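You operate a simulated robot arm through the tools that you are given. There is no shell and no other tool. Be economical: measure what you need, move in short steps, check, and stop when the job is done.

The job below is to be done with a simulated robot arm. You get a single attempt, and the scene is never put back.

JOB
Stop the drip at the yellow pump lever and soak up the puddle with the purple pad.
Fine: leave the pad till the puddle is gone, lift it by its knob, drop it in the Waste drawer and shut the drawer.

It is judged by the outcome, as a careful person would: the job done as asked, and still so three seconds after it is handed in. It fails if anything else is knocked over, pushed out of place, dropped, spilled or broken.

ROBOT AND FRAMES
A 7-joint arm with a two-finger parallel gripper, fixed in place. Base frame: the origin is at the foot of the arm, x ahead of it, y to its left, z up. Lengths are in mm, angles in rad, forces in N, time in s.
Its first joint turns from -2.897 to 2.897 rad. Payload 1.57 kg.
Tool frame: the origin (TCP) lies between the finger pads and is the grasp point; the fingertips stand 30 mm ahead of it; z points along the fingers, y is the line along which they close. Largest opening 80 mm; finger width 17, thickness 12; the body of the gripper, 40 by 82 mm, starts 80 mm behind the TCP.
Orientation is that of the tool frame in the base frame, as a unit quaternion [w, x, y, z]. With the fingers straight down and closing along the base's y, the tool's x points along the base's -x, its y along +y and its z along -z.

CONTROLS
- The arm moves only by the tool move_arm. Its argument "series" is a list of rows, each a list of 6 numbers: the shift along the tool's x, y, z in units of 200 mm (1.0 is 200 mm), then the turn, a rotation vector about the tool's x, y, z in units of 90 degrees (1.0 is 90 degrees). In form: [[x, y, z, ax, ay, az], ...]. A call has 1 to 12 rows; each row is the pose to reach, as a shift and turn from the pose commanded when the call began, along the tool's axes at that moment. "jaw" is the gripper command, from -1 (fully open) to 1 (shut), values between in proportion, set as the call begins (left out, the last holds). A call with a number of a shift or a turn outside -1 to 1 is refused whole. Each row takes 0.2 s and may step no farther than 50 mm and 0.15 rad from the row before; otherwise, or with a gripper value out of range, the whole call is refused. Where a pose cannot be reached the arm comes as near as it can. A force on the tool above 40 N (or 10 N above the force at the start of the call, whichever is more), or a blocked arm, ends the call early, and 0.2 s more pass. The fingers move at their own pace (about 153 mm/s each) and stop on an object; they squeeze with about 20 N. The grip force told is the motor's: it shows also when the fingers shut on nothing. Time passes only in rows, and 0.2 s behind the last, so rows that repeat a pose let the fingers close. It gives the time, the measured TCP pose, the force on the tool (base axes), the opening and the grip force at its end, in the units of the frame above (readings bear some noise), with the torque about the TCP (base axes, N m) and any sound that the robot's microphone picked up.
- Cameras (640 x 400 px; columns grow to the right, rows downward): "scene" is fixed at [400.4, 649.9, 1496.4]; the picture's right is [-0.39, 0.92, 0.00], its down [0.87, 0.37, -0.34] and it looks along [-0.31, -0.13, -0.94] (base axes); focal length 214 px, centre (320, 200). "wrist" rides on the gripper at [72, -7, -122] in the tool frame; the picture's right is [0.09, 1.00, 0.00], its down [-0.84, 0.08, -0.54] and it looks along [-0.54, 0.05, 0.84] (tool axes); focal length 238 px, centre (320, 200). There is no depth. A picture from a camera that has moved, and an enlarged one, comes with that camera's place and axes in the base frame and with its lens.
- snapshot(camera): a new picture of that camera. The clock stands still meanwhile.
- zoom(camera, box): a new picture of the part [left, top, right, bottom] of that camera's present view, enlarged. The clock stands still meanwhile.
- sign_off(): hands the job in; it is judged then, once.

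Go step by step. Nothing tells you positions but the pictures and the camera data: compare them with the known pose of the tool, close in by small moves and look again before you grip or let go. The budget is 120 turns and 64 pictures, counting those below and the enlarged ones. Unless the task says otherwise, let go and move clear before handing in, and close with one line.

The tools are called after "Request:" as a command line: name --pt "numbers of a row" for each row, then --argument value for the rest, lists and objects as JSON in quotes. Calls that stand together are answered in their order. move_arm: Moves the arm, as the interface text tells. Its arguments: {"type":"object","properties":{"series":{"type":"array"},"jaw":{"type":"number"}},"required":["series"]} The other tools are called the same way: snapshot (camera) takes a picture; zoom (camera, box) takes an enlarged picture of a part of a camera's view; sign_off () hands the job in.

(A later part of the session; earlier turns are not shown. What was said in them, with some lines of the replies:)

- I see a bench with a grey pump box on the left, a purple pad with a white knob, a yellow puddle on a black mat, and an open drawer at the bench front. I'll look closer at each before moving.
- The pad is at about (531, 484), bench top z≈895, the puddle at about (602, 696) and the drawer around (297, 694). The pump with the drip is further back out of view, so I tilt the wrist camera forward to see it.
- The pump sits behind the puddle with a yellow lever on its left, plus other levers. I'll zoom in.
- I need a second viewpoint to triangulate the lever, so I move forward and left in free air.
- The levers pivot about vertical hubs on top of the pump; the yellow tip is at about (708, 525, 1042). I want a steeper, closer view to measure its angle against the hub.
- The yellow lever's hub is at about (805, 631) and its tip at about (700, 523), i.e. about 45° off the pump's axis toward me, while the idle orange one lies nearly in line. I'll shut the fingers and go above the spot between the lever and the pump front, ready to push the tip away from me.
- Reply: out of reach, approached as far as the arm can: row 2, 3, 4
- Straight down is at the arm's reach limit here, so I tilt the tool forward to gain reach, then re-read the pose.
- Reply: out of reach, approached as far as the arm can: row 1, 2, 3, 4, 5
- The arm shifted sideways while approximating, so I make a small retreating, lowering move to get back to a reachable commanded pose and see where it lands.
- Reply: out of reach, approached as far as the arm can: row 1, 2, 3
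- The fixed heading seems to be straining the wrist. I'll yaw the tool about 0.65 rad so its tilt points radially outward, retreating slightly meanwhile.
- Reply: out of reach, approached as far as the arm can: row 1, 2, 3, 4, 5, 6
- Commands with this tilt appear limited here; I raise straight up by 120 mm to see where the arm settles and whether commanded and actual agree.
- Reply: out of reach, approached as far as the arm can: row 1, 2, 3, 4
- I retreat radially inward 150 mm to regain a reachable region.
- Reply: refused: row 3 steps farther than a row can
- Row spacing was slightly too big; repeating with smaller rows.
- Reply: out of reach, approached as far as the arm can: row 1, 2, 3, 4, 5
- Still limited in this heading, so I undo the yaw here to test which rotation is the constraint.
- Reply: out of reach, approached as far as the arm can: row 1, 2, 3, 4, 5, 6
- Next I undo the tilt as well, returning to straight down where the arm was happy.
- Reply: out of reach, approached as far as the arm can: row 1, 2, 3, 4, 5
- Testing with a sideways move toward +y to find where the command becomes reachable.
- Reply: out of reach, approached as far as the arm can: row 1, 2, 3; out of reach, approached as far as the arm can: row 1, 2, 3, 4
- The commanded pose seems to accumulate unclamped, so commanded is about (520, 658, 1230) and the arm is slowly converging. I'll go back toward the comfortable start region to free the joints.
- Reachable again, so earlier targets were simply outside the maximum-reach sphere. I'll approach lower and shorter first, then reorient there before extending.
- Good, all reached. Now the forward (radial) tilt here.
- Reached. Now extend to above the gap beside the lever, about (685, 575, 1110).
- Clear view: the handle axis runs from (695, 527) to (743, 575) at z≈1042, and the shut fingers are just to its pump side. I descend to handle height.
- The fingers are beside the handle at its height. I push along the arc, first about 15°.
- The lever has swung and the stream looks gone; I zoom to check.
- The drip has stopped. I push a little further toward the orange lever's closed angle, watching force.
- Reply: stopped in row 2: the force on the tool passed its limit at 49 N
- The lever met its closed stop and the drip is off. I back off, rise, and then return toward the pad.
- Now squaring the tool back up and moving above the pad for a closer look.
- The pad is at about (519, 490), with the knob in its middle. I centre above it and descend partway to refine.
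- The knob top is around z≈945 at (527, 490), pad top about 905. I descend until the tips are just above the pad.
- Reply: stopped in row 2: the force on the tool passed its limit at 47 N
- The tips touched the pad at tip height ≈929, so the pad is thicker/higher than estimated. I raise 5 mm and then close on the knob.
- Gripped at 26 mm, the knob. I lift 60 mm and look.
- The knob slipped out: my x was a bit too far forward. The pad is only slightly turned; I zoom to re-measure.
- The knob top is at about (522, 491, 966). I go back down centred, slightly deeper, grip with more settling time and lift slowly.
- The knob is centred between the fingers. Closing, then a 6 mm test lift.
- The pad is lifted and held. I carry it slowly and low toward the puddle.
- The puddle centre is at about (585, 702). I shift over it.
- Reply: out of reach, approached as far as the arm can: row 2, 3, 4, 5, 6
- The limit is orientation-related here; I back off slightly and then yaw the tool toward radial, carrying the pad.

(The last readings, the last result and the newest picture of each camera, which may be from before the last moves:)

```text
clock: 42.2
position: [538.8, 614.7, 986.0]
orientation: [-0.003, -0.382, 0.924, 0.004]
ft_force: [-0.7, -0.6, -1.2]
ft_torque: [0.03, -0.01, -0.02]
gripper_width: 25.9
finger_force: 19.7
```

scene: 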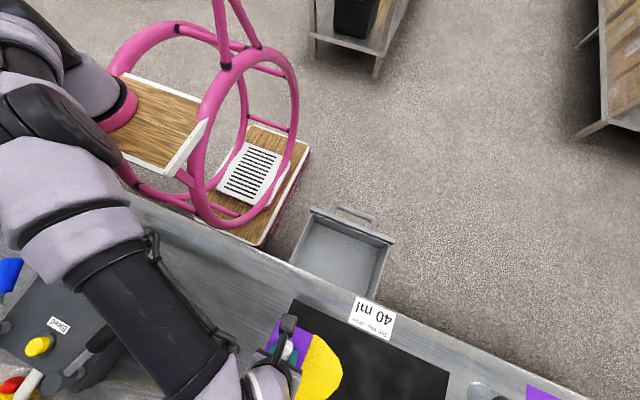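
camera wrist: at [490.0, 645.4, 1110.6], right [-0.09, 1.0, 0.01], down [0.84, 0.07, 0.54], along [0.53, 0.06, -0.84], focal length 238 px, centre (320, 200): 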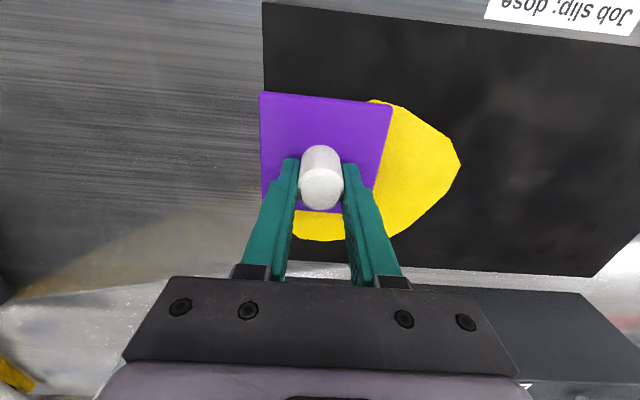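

Reached with the yaw. Now extend to over the puddle centre.

Request:
move_arm --pt "-0.06 0.018 0 0 0 0" --pt "-0.12 0.036 0 0 0 0" --pt "-0.18 0.055 0 0 0 0" --pt "-0.24 0.073 0 0 0 0" --pt "-0.3 0.092 0 0 0 0" --pt "-0.36 0.11 0 0 0 0" --pt "-0.42 0.128 0 0 0 0" --pt "-0.46 0.141 0 0 0 0" --pt "-0.46 0.141 0 0 0 0"

Request:
snapshot --camera "wrist"

```text
clock: 44.2
position: [557.6, 656.5, 985.2]
orientation: [-0.003, -0.383, 0.924, 0.004]
ft_force: [-0.6, 0.3, -1.0]
ft_torque: [-0.02, -0.05, -0.01]
gripper_width: 26.0
finger_force: 20.1
out of reach, approached as far as the arm can: row 4, 5, 6, 7, 8, 9
```

```text
27 pictures are left
camera wrist: at [511.1, 599.4, 1108.0], right [-0.77, 0.64, 0.01], down [0.54, 0.64, 0.54], along [0.34, 0.42, -0.84], focal length 238 px, centre (320, 200)
```

wrist: 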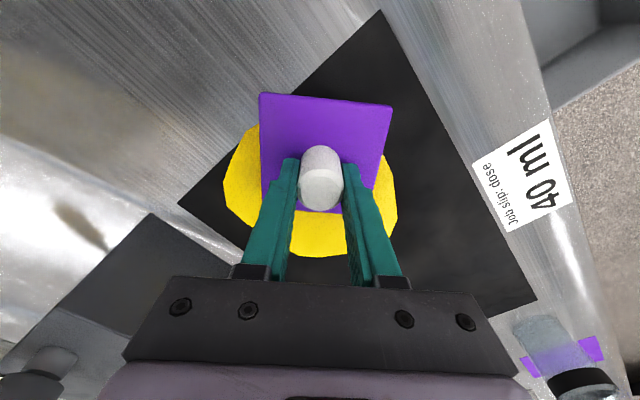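

Reach stops at about r=861 straight down. A slight outward tilt extends the reach, so I try tilting 0.16 rad while moving outward.

Request:
move_arm --pt "0 0 0 0 -0.04 0" --pt "0 0 0 0 -0.08 0" --pt "0 0 0 0 -0.12 0" --pt "-0.05 0 0 0 -0.12 0" --pt "-0.1 0 0 0 -0.12 0" --pt "-0.15 0 0 0 -0.12 0" --pt "-0.15 0 0 0 -0.12 0"

```text
clock: 45.9
position: [578.7, 676.1, 986.5]
orientation: [0.084, -0.38, 0.92, 0.04]
ft_force: [0.3, 0.2, -1.1]
ft_torque: [0.0, -0.02, -0.02]
gripper_width: 26.4
finger_force: 19.9
```

Reached; the pad is now centred over the puddle. I lower it gently.

Request:
move_arm --pt "0.0047 0 0.0245 0 0 0" --pt "0.0094 0 0.049 0 0 0" --pt "0.0117 0 0.0612 0 0 0"

Request:
snapshot --camera "wrist"

```text
clock: 46.6
position: [578.5, 677.2, 974.1]
orientation: [0.086, -0.381, 0.92, 0.042]
ft_force: [-1.2, -1.4, 8.7]
ft_torque: [-0.57, 0.03, -0.04]
gripper_width: 25.8
finger_force: 20.2
```

```text
26 pictures are left
camera wrist: at [516.7, 605.3, 1081.5], right [-0.77, 0.64, -0.01], down [0.46, 0.56, 0.69], along [0.45, 0.53, -0.72], focal length 238 px, centre (320, 200)
```

wrist: 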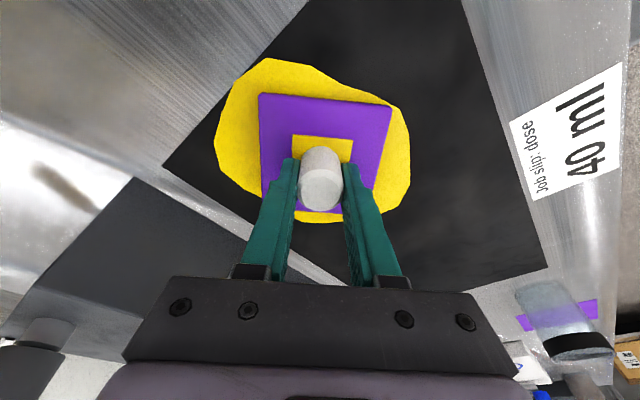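

Contact is made and the pad is centred; a yellow mark is growing on it. I wait and watch.

Request:
move_arm --pt "0 0 0 0 0 0" --pt "0 0 0 0 0 0" --pt "0 0 0 0 0 0" --pt "0 0 0 0 0 0" --pt "0 0 0 0 0 0" --pt "0 0 0 0 0 0" --pt "0 0 0 0 0 0" --pt "0 0 0 0 0 0" --pt "0 0 0 0 0 0" --pt "0 0 0 0 0 0"

Request:
snapshot --camera "wrist"

```text
clock: 48.9
position: [579.0, 678.4, 974.0]
orientation: [0.085, -0.381, 0.92, 0.041]
ft_force: [0.6, 4.1, 15.1]
ft_torque: [-0.53, 0.08, -0.03]
gripper_width: 26.4
finger_force: 20.0
```

```text
25 pictures are left
camera wrist: at [516.7, 605.1, 1080.7], right [-0.77, 0.64, -0.01], down [0.46, 0.56, 0.69], along [0.45, 0.53, -0.72], focal length 238 px, centre (320, 200)
```

wrist: 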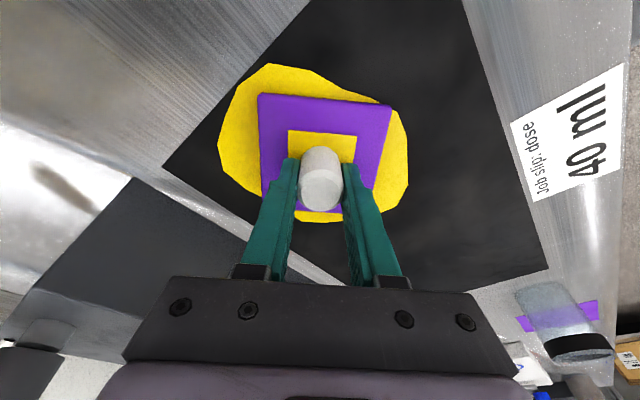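

It's soaking up gradually. I keep waiting.

Request:
move_arm --pt "0 0 0 0 0 0" --pt "0 0 0 0 0 0" --pt "0 0 0 0 0 0" --pt "0 0 0 0 0 0" --pt "0 0 0 0 0 0" --pt "0 0 0 0 0 0" --pt "0 0 0 0 0 0" --pt "0 0 0 0 0 0" --pt "0 0 0 0 0 0" --pt "0 0 0 0 0 0" --pt "0 0 0 0 0 0" --pt "0 0 0 0 0 0"

Request:
move_arm --pt "0 0 0 0 0 0" --pt "0 0 0 0 0 0" --pt "0 0 0 0 0 0" --pt "0 0 0 0 0 0" --pt "0 0 0 0 0 0" --pt "0 0 0 0 0 0" --pt "0 0 0 0 0 0" --pt "0 0 0 0 0 0" --pt "0 0 0 0 0 0" --pt "0 0 0 0 0 0" --pt "0 0 0 0 0 0" --pt "0 0 0 0 0 0"

Request:
move_arm --pt "0 0 0 0 0 0" --pt "0 0 0 0 0 0" --pt "0 0 0 0 0 0" --pt "0 0 0 0 0 0" --pt "0 0 0 0 0 0" --pt "0 0 0 0 0 0" --pt "0 0 0 0 0 0" --pt "0 0 0 0 0 0" --pt "0 0 0 0 0 0" --pt "0 0 0 0 0 0" --pt "0 0 0 0 0 0" --pt "0 0 0 0 0 0"

Request:
snapshot --camera "wrist"

```text
clock: 51.5
position: [579.2, 676.9, 973.0]
orientation: [0.085, -0.38, 0.92, 0.04]
ft_force: [0.2, 1.5, 10.4]
ft_torque: [-0.44, 0.0, -0.02]
gripper_width: 26.4
finger_force: 19.7
```

```text
clock: 54.0
position: [578.3, 677.6, 973.3]
orientation: [0.084, -0.38, 0.92, 0.041]
ft_force: [-1.3, 0.3, 4.4]
ft_torque: [-0.28, 0.0, -0.03]
gripper_width: 26.3
finger_force: 20.1
```

```text
clock: 56.6
position: [579.4, 677.3, 972.8]
orientation: [0.084, -0.382, 0.92, 0.041]
ft_force: [0.6, -0.1, 2.7]
ft_torque: [-0.19, -0.03, 0.05]
gripper_width: 26.1
finger_force: 19.8
```

```text
24 pictures are left
camera wrist: at [516.8, 605.2, 1080.2], right [-0.77, 0.64, -0.01], down [0.46, 0.56, 0.69], along [0.45, 0.53, -0.72], focal length 238 px, centre (320, 200)
```

wrist: 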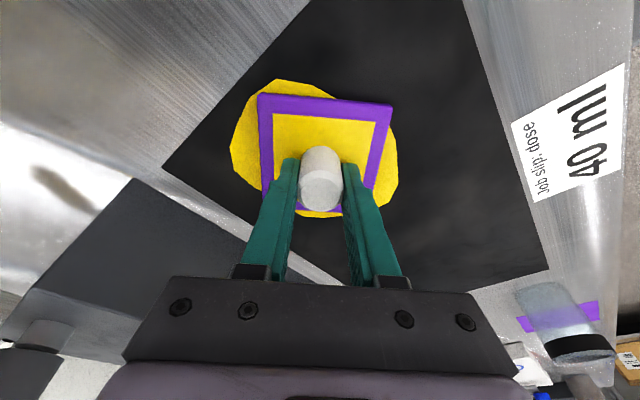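

About half absorbed; waiting on.

Request:
move_arm --pt "0 0 0 0 0 0" --pt "0 0 0 0 0 0" --pt "0 0 0 0 0 0" --pt "0 0 0 0 0 0" --pt "0 0 0 0 0 0" --pt "0 0 0 0 0 0" --pt "0 0 0 0 0 0" --pt "0 0 0 0 0 0" --pt "0 0 0 0 0 0" --pt "0 0 0 0 0 0" --pt "0 0 0 0 0 0" --pt "0 0 0 0 0 0"

Request:
move_arm --pt "0 0 0 0 0 0" --pt "0 0 0 0 0 0" --pt "0 0 0 0 0 0" --pt "0 0 0 0 0 0" --pt "0 0 0 0 0 0" --pt "0 0 0 0 0 0" --pt "0 0 0 0 0 0" --pt "0 0 0 0 0 0" --pt "0 0 0 0 0 0" --pt "0 0 0 0 0 0" --pt "0 0 0 0 0 0" --pt "0 0 0 0 0 0"

Request:
move_arm --pt "0 0 0 0 0 0" --pt "0 0 0 0 0 0" --pt "0 0 0 0 0 0" --pt "0 0 0 0 0 0" --pt "0 0 0 0 0 0" --pt "0 0 0 0 0 0" --pt "0 0 0 0 0 0" --pt "0 0 0 0 0 0" --pt "0 0 0 0 0 0" --pt "0 0 0 0 0 0" --pt "0 0 0 0 0 0" --pt "0 0 0 0 0 0"

Request:
move_arm --pt "0 0 0 0 0 0" --pt "0 0 0 0 0 0" --pt "0 0 0 0 0 0" --pt "0 0 0 0 0 0" --pt "0 0 0 0 0 0" --pt "0 0 0 0 0 0" --pt "0 0 0 0 0 0" --pt "0 0 0 0 0 0" --pt "0 0 0 0 0 0" --pt "0 0 0 0 0 0" --pt "0 0 0 0 0 0" --pt "0 0 0 0 0 0"

Request:
snapshot --camera "wrist"

```text
clock: 59.2
position: [578.8, 677.2, 972.2]
orientation: [0.085, -0.381, 0.92, 0.04]
ft_force: [-0.3, 0.7, 2.2]
ft_torque: [-0.14, 0.0, 0.02]
gripper_width: 26.0
finger_force: 19.8
```

```text
clock: 61.9
position: [577.5, 677.3, 973.5]
orientation: [0.084, -0.381, 0.92, 0.041]
ft_force: [0.0, 0.8, 0.9]
ft_torque: [-0.09, -0.01, -0.02]
gripper_width: 25.9
finger_force: 19.9
```

```text
clock: 64.5
position: [577.5, 677.0, 974.5]
orientation: [0.085, -0.38, 0.92, 0.04]
ft_force: [0.8, 0.5, 1.2]
ft_torque: [-0.09, -0.02, -0.01]
gripper_width: 26.5
finger_force: 20.1
```

```text
clock: 67.0
position: [578.5, 676.9, 973.2]
orientation: [0.085, -0.381, 0.92, 0.041]
ft_force: [-1.3, -0.5, -0.6]
ft_torque: [-0.07, 0.04, 0.01]
gripper_width: 26.0
finger_force: 20.0
```

```text
23 pictures are left
camera wrist: at [516.9, 605.3, 1080.2], right [-0.77, 0.64, -0.01], down [0.46, 0.56, 0.69], along [0.45, 0.53, -0.72], focal length 238 px, centre (320, 200)
```

wrist: 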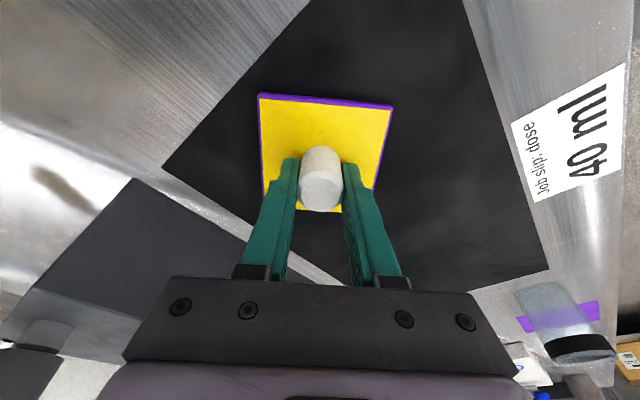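

No puddle visible beyond the pad. I wait a little more for whatever is underneath, then lift a little to check.

Request:
move_arm --pt "0 0 0 0 0 0" --pt "0 0 0 0 0 0" --pt "0 0 0 0 0 0" --pt "0 0 0 0 0 0" --pt "0 0 0 0 0 0" --pt "0 0 0 0 0 0" --pt "0 0 0 0 0 0" --pt "0 0 0 0 0 0" --pt "0 0 0 0 0 0" --pt "0 0 0 0 0 0" --pt "0 0 0 0 0 0" --pt "0 0 0 0 0 0"

Request:
move_arm --pt "0 0 0 0 0 0" --pt "0 0 0 0 0 0" --pt "0 0 0 0 0 0" --pt "0 0 0 0 0 0" --pt "0 0 0 0 0 0" --pt "0 0 0 0 0 0" --pt "0 0 0 0 0 0" --pt "0 0 0 0 0 0" --pt "0 0 0 0 0 0" --pt "0 0 0 0 0 0" --pt "0 0 0 0 0 0" --pt "0 0 0 0 0 0"

Request:
move_arm --pt "0 0 0 0 0 0" --pt "0 0 0 0 0 0" --pt "0 0 0 0 0 0" --pt "0 0 0 0 0 0" --pt "0 0 0 0 0 0" --pt "0 0 0 0 0 0" --pt "0 0 0 0 0 0" --pt "0 0 0 0 0 0" --pt "0 0 0 0 0 0" --pt "0 0 0 0 0 0" --pt "0 0 0 0 0 0" --pt "0 0 0 0 0 0"

Request:
zoom --camera "wrist" --box '[220, 60, 420, 240]'

```text
clock: 69.7
position: [579.4, 676.5, 972.6]
orientation: [0.084, -0.381, 0.92, 0.04]
ft_force: [-0.1, 0.4, -0.2]
ft_torque: [-0.05, 0.0, -0.01]
gripper_width: 25.9
finger_force: 19.9
```

```text
clock: 72.2
position: [578.3, 677.5, 972.7]
orientation: [0.086, -0.381, 0.92, 0.041]
ft_force: [-0.2, 0.0, 0.2]
ft_torque: [-0.06, 0.0, -0.04]
gripper_width: 26.1
finger_force: 20.4
```

```text
clock: 74.8
position: [579.9, 677.5, 973.8]
orientation: [0.085, -0.38, 0.92, 0.04]
ft_force: [0.9, 0.3, 0.4]
ft_torque: [-0.08, -0.04, -0.01]
gripper_width: 26.0
finger_force: 19.9
```

```text
2.22 times, centred on (320, 150) of wrist
camera zoom: at [516.9, 605.3, 1080.1], right [-0.77, 0.64, -0.01], down [0.46, 0.56, 0.69], along [0.45, 0.53, -0.72], focal length 530 px, centre (320, 311)
```

zoom: 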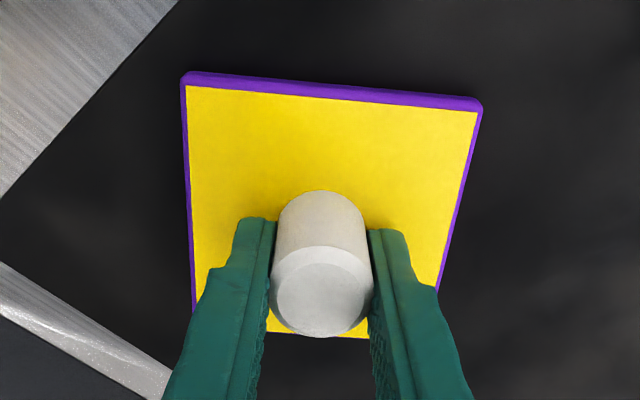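

Fully soaked. I lift it slowly 20 mm.

Request:
move_arm --pt "-0.0047 0 -0.0245 0 0 0" --pt "-0.0094 0 -0.049 0 0 0" --pt "-0.014 0 -0.0735 0 0 0" --pt "-0.0187 0 -0.098 0 0 0" --pt "-0.0187 0 -0.098 0 0 0"

Request:
move_arm --pt "0.05 0 -0.01 0 0.02 0" --pt "0.1 0 -0.02 0 0.04 0" --pt "0.15 0 -0.03 0 0.06 0" --pt "0.2 0 -0.04 0 0.08 0" --pt "0.26 0 -0.05 0 0.1 0" --pt "0.32 0 -0.06 0 0.12 0" --pt "0.38 0 -0.07 0 0.12 0" --pt "0.44 0 -0.08 0 0.12 0" --pt "0.44 0 -0.08 0 0.12 0"

Request:
snapshot --camera "wrist"

```text
clock: 76.0
position: [578.8, 676.4, 993.0]
orientation: [0.083, -0.381, 0.92, 0.04]
ft_force: [0.0, 0.3, 0.2]
ft_torque: [0.0, 0.06, 0.03]
gripper_width: 26.2
finger_force: 19.7
```

```text
clock: 78.0
position: [514.5, 614.5, 991.5]
orientation: [-0.003, -0.383, 0.924, 0.005]
ft_force: [-0.2, 1.0, -0.3]
ft_torque: [-0.02, 0.01, 0.01]
gripper_width: 26.0
finger_force: 20.2
```

```text
21 pictures are left
camera wrist: at [468.8, 556.5, 1114.1], right [-0.77, 0.64, 0.01], down [0.54, 0.64, 0.54], along [0.34, 0.42, -0.84], focal length 238 px, centre (320, 200)
```

wrist: 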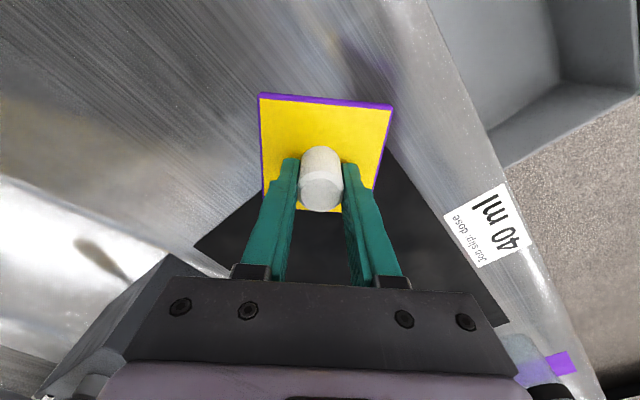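

The mat looks clean. The open drawer spans roughly x 225–400, y 555–805, rim z≈831. I carry the pad to above its centre.

Request:
move_arm --pt "0.025 0.049 -0.01 0 0 0" --pt "0.05 0.097 -0.02 0 0 0" --pt "0.076 0.146 -0.03 0 0 0" --pt "0.101 0.194 -0.04 0 0 0" --pt "0.126 0.243 -0.04 0 0 0" --pt "0.152 0.292 -0.04 0 0 0" --pt "0.177 0.34 -0.04 0 0 0" --pt "0.202 0.389 -0.04 0 0 0" --pt "0.227 0.437 -0.04 0 0 0" --pt "0.2525 0.486 -0.04 0 0 0"

Request:
move_arm --pt "0.025 0.049 0 0 0 0" --pt "0.05 0.097 0 0 0 0" --pt "0.076 0.146 0 0 0 0" --pt "0.101 0.194 0 0 0 0" --pt "0.126 0.243 0 0 0 0" --pt "0.152 0.292 0 0 0 0" --pt "0.177 0.34 0 0 0 0" --pt "0.202 0.389 0 0 0 0" --pt "0.227 0.437 0 0 0 0" --pt "0.2525 0.486 0 0 0 0"

Request:
move_arm --pt "0 0 0 0 0 0.05" --pt "0 0 0 0 0 0.1" --pt "0 0 0 0 0 0.15" --pt "0 0 0 0 0 0.2" --pt "0 0 0 0 0 0.25" --pt "0 0 0 0 0 0.3" --pt "0 0 0 0 0 0.35" --pt "0 0 0 0 0 0.4" --pt "0 0 0 0 0 0.45" --pt "0 0 0 0 0 0.5"

Request:
snapshot --camera "wrist"

Request:
snapshot --camera "scene"

```text
clock: 80.2
position: [411.3, 647.2, 1002.6]
orientation: [-0.003, -0.383, 0.924, 0.006]
ft_force: [0.2, 0.4, 0.3]
ft_torque: [0.0, 0.07, -0.01]
gripper_width: 26.1
finger_force: 20.2
```

```text
clock: 82.5
position: [307.8, 680.1, 1001.3]
orientation: [-0.002, -0.383, 0.924, 0.005]
ft_force: [0.1, -0.2, -1.0]
ft_torque: [-0.01, 0.01, -0.02]
gripper_width: 26.2
finger_force: 20.1
```

```text
clock: 84.7
position: [306.5, 679.2, 1002.4]
orientation: [-0.004, 0.001, 1.0, 0.004]
ft_force: [-0.8, -1.1, -0.7]
ft_torque: [0.0, 0.02, 0.03]
gripper_width: 26.2
finger_force: 20.3
```

```text
20 pictures are left
camera wrist: at [234.6, 671.5, 1125.5], right [-0.09, 1.0, 0.01], down [0.84, 0.07, 0.54], along [0.53, 0.05, -0.84], focal length 238 px, centre (320, 200)
```

wrist: 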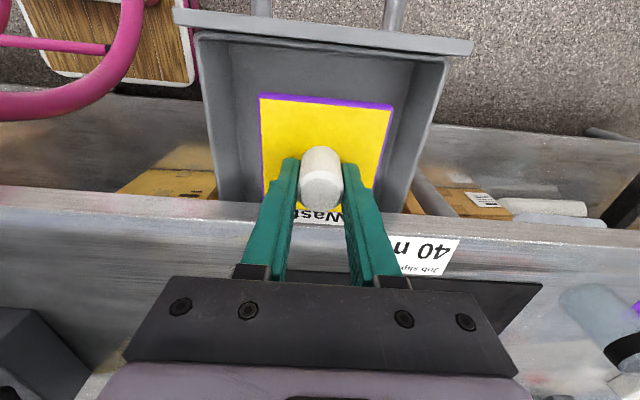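

```text
19 pictures are left
```

scene: 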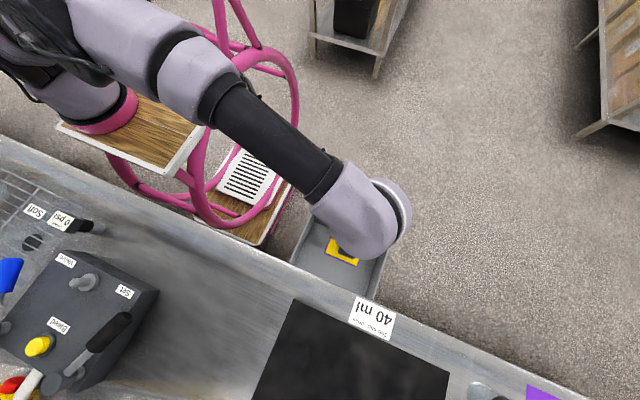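

The mat is clean and the pad is above the drawer's middle, clear of its walls. I lower it into the drawer.

Request:
move_arm --pt "0 0 0.06 0 0 0" --pt "0 0 0.13 0 0 0" --pt "0 0 0.2 0 0 0" --pt "0 0 0.27 0 0 0" --pt "0 0 0.34 0 0 0" --pt "0 0 0.41 0 0 0" --pt "0 0 0.48 0 0 0" --pt "0 0 0.55 0 0 0" --pt "0 0 0.62 0 0 0" --pt "0 0 0.69 0 0 0" --pt "0 0 0.76 0 0 0" --pt "0 0 0.76 0 0 0"

Request:
snapshot --camera "wrist"

```text
clock: 87.2
position: [304.9, 680.5, 849.2]
orientation: [-0.003, 0.001, 1.0, 0.003]
ft_force: [-0.5, 0.4, -0.4]
ft_torque: [0.02, 0.04, 0.02]
gripper_width: 26.2
finger_force: 20.0
```

```text
18 pictures are left
camera wrist: at [233.1, 672.5, 972.3], right [-0.09, 1.0, 0.01], down [0.84, 0.07, 0.54], along [0.53, 0.06, -0.84], focal length 238 px, centre (320, 200)
```

wrist: 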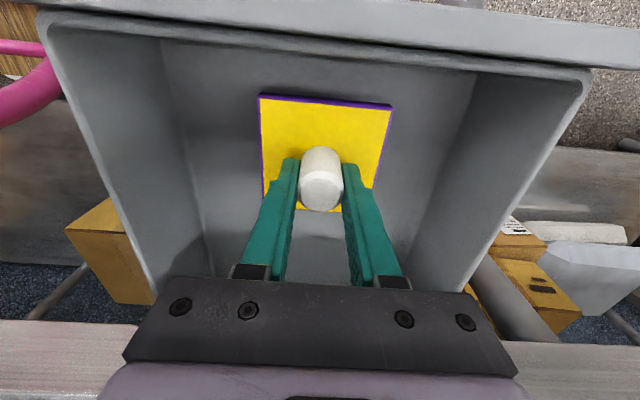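

The floor is at about z≈768, so roughly 30 mm remain; I lower slowly to touch.

Request:
move_arm --pt "0 0 0.03 0 0 0" --pt "0 0 0.06 0 0 0" --pt "0 0 0.09 0 0 0" --pt "0 0 0.12 0 0 0" --pt "0 0 0.13 0 0 0"

```text
clock: 88.5
position: [303.8, 681.0, 823.8]
orientation: [-0.004, 0.0, 1.0, 0.003]
ft_force: [-0.2, -0.3, -0.7]
ft_torque: [0.02, 0.02, -0.01]
gripper_width: 26.1
finger_force: 20.0
```

Request:
move_arm --pt "0 0 0.02 0 0 0" --pt "0 0 0.04 0 0 0" --pt "0 0 0.06 0 0 0"

Request:
snapshot --camera "wrist"

```text
clock: 89.2
position: [305.2, 681.1, 812.9]
orientation: [-0.004, 0.0, 1.0, 0.004]
ft_force: [0.4, -0.6, -0.8]
ft_torque: [0.03, -0.02, 0.04]
gripper_width: 26.1
finger_force: 19.9
```

```text
17 pictures are left
camera wrist: at [232.6, 672.8, 935.0], right [-0.09, 1.0, 0.01], down [0.84, 0.07, 0.54], along [0.53, 0.06, -0.84], focal length 238 px, centre (320, 200)
```

wrist: 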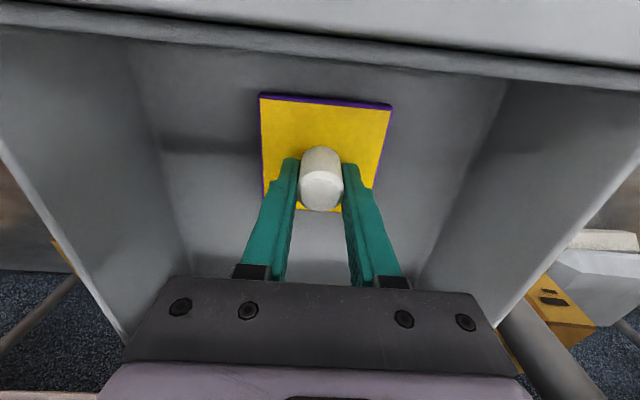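

Request:
move_arm --pt "0 0 0.03 0 0 0" --pt "0 0 0.06 0 0 0" --pt "0 0 0.09 0 0 0"

```text
clock: 90.0
position: [304.2, 683.2, 797.9]
orientation: [-0.003, -0.001, 1.0, 0.005]
ft_force: [-0.4, -2.2, 20.6]
ft_torque: [-0.53, -0.27, 0.02]
gripper_width: 26.4
finger_force: 20.4
```

The pad touches the drawer floor. I release and rise straight up.

Request:
move_arm --pt "0 0 -0.02 0 0 0" --pt "0 0 -0.02 0 0 0" --pt "0 0 -0.02 0 0 0" --jaw -0.2

Request:
move_arm --pt "0 0 -0.15 0 0 0" --pt "0 0 -0.35 0 0 0" --pt "0 0 -0.55 0 0 0" --pt "0 0 -0.75 0 0 0" --pt "0 0 -0.9 0 0 0"

Request:
snapshot --camera "wrist"

```text
clock: 90.8
position: [305.5, 682.2, 798.7]
orientation: [-0.004, -0.001, 1.0, 0.003]
ft_force: [-0.9, 0.4, 0.5]
ft_torque: [-0.01, 0.0, -0.01]
gripper_width: 48.1
finger_force: 0.0
```

```text
clock: 92.0
position: [306.3, 680.3, 977.8]
orientation: [-0.005, 0.0, 1.0, 0.002]
ft_force: [-0.3, 0.2, 0.5]
ft_torque: [-0.01, -0.01, -0.02]
gripper_width: 47.7
finger_force: 0.0
```

```text
16 pictures are left
camera wrist: at [233.6, 672.5, 1101.2], right [-0.09, 1.0, 0.01], down [0.84, 0.07, 0.54], along [0.53, 0.05, -0.84], focal length 238 px, centre (320, 200)
```

wrist: 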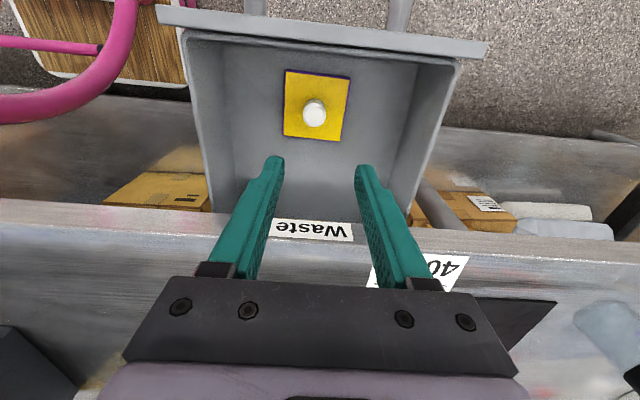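

The pad is resting in the Waste drawer. Now I shut the fingers and move to in front of the drawer (smaller x), staying high, to look at the handle.

Request:
move_arm --pt "0.2 0 0 0 0 0" --pt "0.4 0 0 0 0 0" --pt "0.6 0 0 0 0 0" --pt "0.8 0 0 0 0 0" --pt "1.0 0 0 0 0 0" --pt "1.0 0 0 0 0 0" --jaw 1

Request:
snapshot --camera "wrist"

Request:
snapshot --camera "scene"

```text
clock: 93.5
position: [104.5, 679.0, 980.6]
orientation: [-0.003, -0.001, 1.0, 0.004]
ft_force: [-0.4, 0.0, -0.3]
ft_torque: [0.03, 0.03, 0.0]
gripper_width: 0.0
finger_force: 20.2
```

```text
15 pictures are left
camera wrist: at [32.3, 672.1, 1104.2], right [-0.09, 1.0, 0.01], down [0.84, 0.07, 0.54], along [0.53, 0.06, -0.84], focal length 238 px, centre (320, 200)
```

wrist: 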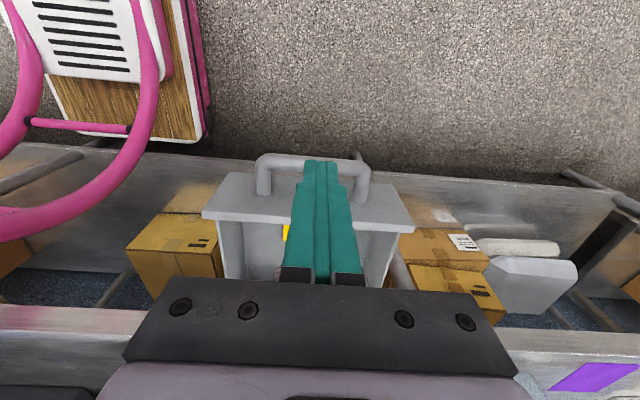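

```text
14 pictures are left
```

scene: 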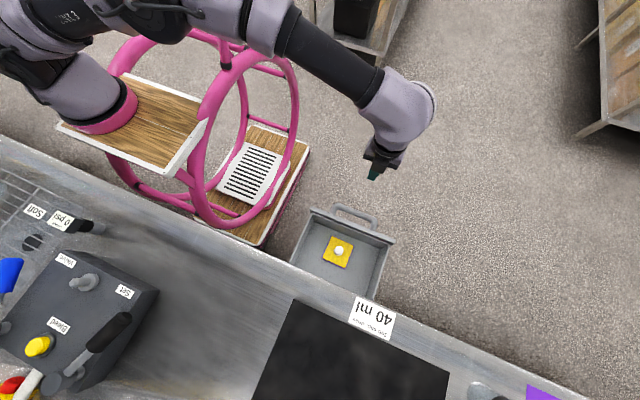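

The bar of the handle is at about x 167, z 794, centred near y 680. I lower the shut fingers in front of it.

Request:
move_arm --pt "0 0.01 0.2 0 0 0" --pt "0 0.01 0.4 0 0 0" --pt "0 0.01 0.6 0 0 0" --pt "0 0.01 0.8 0 0 0" --pt "0 0.01 0.9 0 0 0" --pt "0 0.01 0.9 0 0 0"

Request:
snapshot --camera "wrist"

```text
clock: 94.8
position: [106.8, 681.8, 798.0]
orientation: [-0.004, 0.001, 1.0, 0.003]
ft_force: [0.3, 0.5, 0.6]
ft_torque: [-0.02, 0.0, -0.01]
gripper_width: 0.2
finger_force: 20.2
```

```text
13 pictures are left
camera wrist: at [34.8, 672.8, 921.9], right [-0.09, 1.0, 0.01], down [0.84, 0.07, 0.54], along [0.53, 0.06, -0.84], focal length 238 px, centre (320, 200)
```

wrist: 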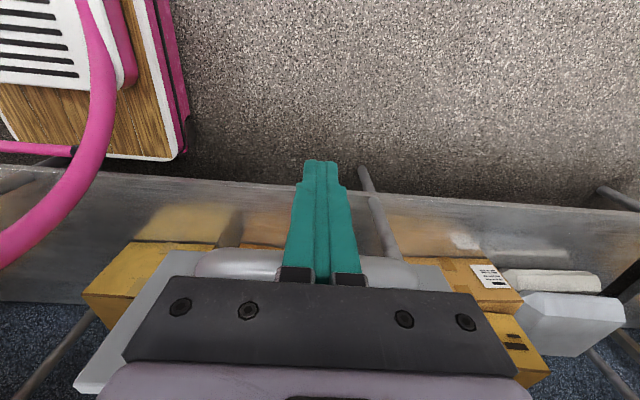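

The fingers are in front of the handle bar at its height. I push it steadily toward the bench.

Request:
move_arm --pt "-0.09 -0.02 0 0 0 0" --pt "-0.17 -0.025 0 0 0 0" --pt "-0.24 -0.025 0 0 0 0" --pt "-0.31 -0.025 0 0 0 0" --pt "-0.38 -0.025 0 0 0 0" --pt "-0.45 -0.025 0 0 0 0" --pt "-0.52 -0.025 0 0 0 0" --pt "-0.59 -0.025 0 0 0 0" --pt "-0.66 -0.025 0 0 0 0" --pt "-0.73 -0.025 0 0 0 0" --pt "-0.8 -0.025 0 0 0 0"

Request:
snapshot --camera "scene"

```text
clock: 97.2
position: [264.7, 678.4, 798.1]
orientation: [-0.003, 0.001, 1.0, 0.004]
ft_force: [-0.3, -0.2, 0.4]
ft_torque: [0.0, -0.04, 0.01]
gripper_width: 0.2
finger_force: 19.7
```

```text
12 pictures are left
```

scene: 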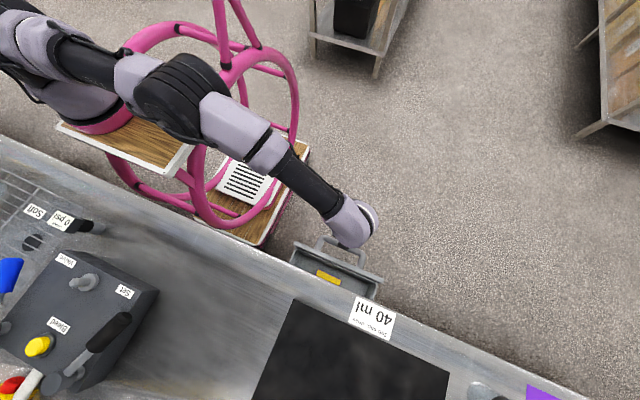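

The drawer is closing smoothly with the pad inside; I continue.

Request:
move_arm --pt "-0.06 0 0 0 0 0" --pt "-0.12 0 0 0 0 0" --pt "-0.18 0 0 0 0 0" --pt "-0.24 0 0 0 0 0" --pt "-0.3 0 0 0 0 0"

Request:
snapshot --camera "scene"

Request:
snapshot --camera "wrist"

```text
clock: 98.5
position: [325.0, 677.3, 797.3]
orientation: [-0.003, 0.0, 1.0, 0.002]
ft_force: [-0.6, 0.3, -0.5]
ft_torque: [0.01, -0.04, 0.03]
gripper_width: 0.2
finger_force: 20.1
```

```text
11 pictures are left
```

scene: 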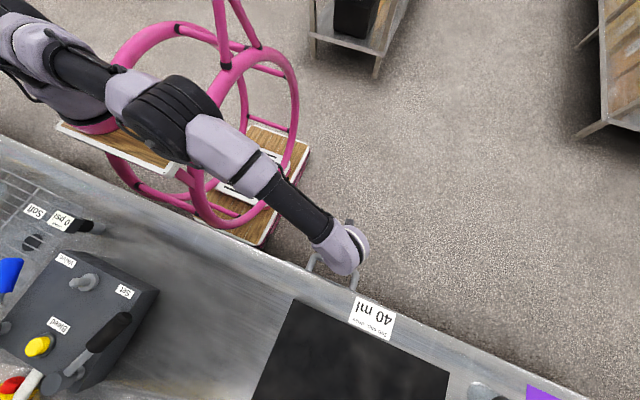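

```text
10 pictures are left
camera wrist: at [253.3, 669.4, 920.3], right [-0.09, 1.0, 0.01], down [0.84, 0.07, 0.54], along [0.53, 0.05, -0.84], focal length 238 px, centre (320, 200)
```

wrist: 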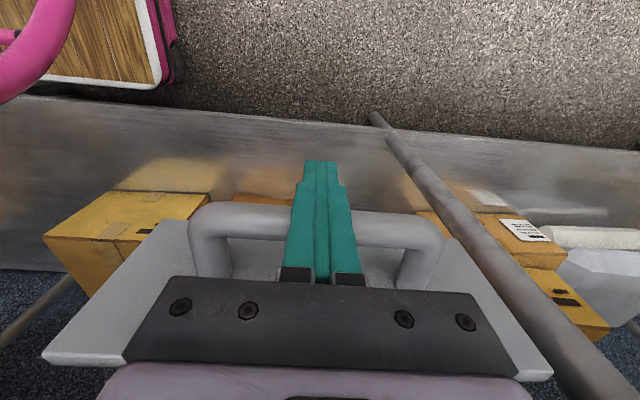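

Nearly shut. I push on slowly until it stops.

Request:
move_arm --pt "-0.03 0 0 0 0 0" --pt "-0.06 0 0 0 0 0" --pt "-0.09 0 0 0 0 0" --pt "-0.12 0 0 0 0 0" --pt "-0.15 0 0 0 0 0"

Request:
snapshot --camera "wrist"

```text
clock: 99.5
position: [336.1, 678.2, 797.0]
orientation: [-0.01, -0.001, 1.0, 0.003]
ft_force: [-8.2, -1.3, 1.8]
ft_torque: [0.05, -0.08, 0.1]
gripper_width: 0.0
finger_force: 19.9
stopped in row 4: the force on the tool passed its limit at 46 N (the readings are from after the stop); the commanded pose is now the measured one
```

```text
9 pictures are left
camera wrist: at [266.2, 669.9, 922.3], right [-0.1, 1.0, 0.01], down [0.85, 0.08, 0.52], along [0.52, 0.06, -0.85], focal length 238 px, centre (320, 200)
```

wrist: 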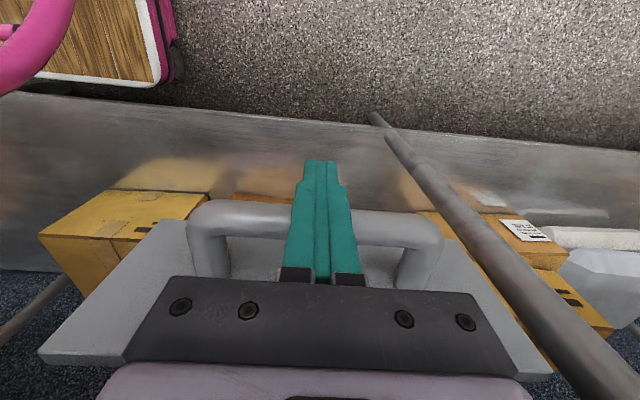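

The drawer hit its stop. I back away and rise to check everything.

Request:
move_arm --pt "0.1 0 0 0 0 0" --pt "0.3 0 0 0 0 0" --pt "0.5 0 -0.05 0 0 0" --pt "0.7 0 -0.15 0 0 0" --pt "0.8 0 -0.35 0 0 0" --pt "0.85 0 -0.55 0 0 0" --pt "0.85 0 -0.75 0 0 0" --pt "0.85 0 -0.95 0 0 0"

Request:
snapshot --camera "wrist"

Request:
zoom --camera "scene" --box '[240, 220, 460, 400]'

```text
clock: 101.2
position: [172.9, 676.4, 991.5]
orientation: [-0.01, -0.002, 1.0, 0.002]
ft_force: [0.0, 0.3, 0.7]
ft_torque: [-0.03, 0.01, -0.02]
gripper_width: 0.0
finger_force: 20.1
```

```text
8 pictures are left
camera wrist: at [102.4, 667.9, 1115.1], right [-0.1, 1.0, 0.01], down [0.85, 0.08, 0.53], along [0.52, 0.06, -0.85], focal length 238 px, centre (320, 200)
```

wrist: 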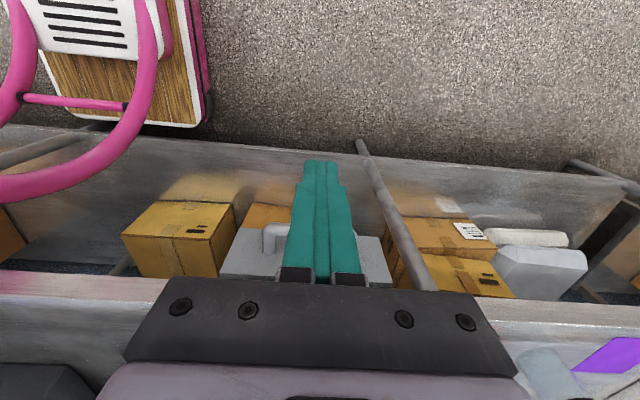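

```text
2.22 times, centred on (350, 310) of scene
camera zoom: at [400.4, 649.9, 1496.4], right [-0.39, 0.92, 0.0], down [0.87, 0.37, -0.34], along [-0.31, -0.13, -0.94], focal length 477 px, centre (253, -44)
```

zoom: 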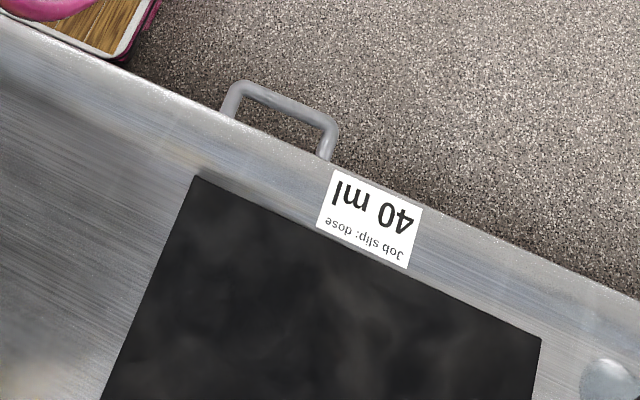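

The drawer is shut. I rise and tilt to verify that the pump isn't dripping and the mat is clean.

Request:
move_arm --pt "-0.1 -0.1 -0.2 0 0 0" --pt "-0.15 -0.2 -0.4 0 0 0" --pt "-0.2 -0.3 -0.6 0 -0.06 0" --pt "-0.25 -0.4 -0.8 0 -0.12 0" --pt "-0.3 -0.45 -1.0 0 -0.18 0" --pt "-0.35 -0.45 -1.0 0 -0.24 0" --pt "-0.4 -0.45 -1.0 0 -0.3 0" --pt "-0.4 -0.45 -1.0 0 -0.3 0"

Request:
snapshot --camera "wrist"

```text
clock: 103.0
position: [256.7, 585.0, 1190.0]
orientation: [0.223, 0.0, 0.975, 0.002]
ft_force: [-0.3, -0.4, 0.0]
ft_torque: [0.02, -0.01, -0.02]
gripper_width: 0.0
finger_force: 20.0
```

```text
6 pictures are left
camera wrist: at [137.5, 576.8, 1268.3], right [-0.09, 1.0, -0.03], down [0.52, 0.07, 0.85], along [0.85, 0.06, -0.52], focal length 238 px, centre (320, 200)
```

wrist: 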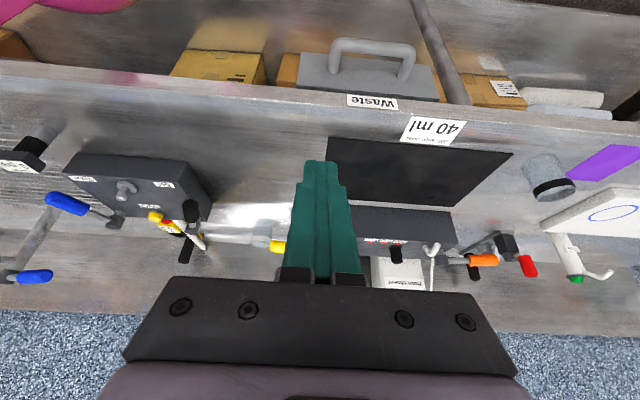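

The mat is clean, the yellow lever is at its stop with no drip, the pad is in the shut Waste drawer, and the arm is clear, so I'm handing in.

Request:
sign_off

```text
The job is handed in.
```

The yellow lever is closed and the drip has stopped. The puddle is soaked up, and the purple pad is in the shut Waste drawer. On the first lift the knob slipped from the grip, which turned the pad slightly on the bench; the second lift held.
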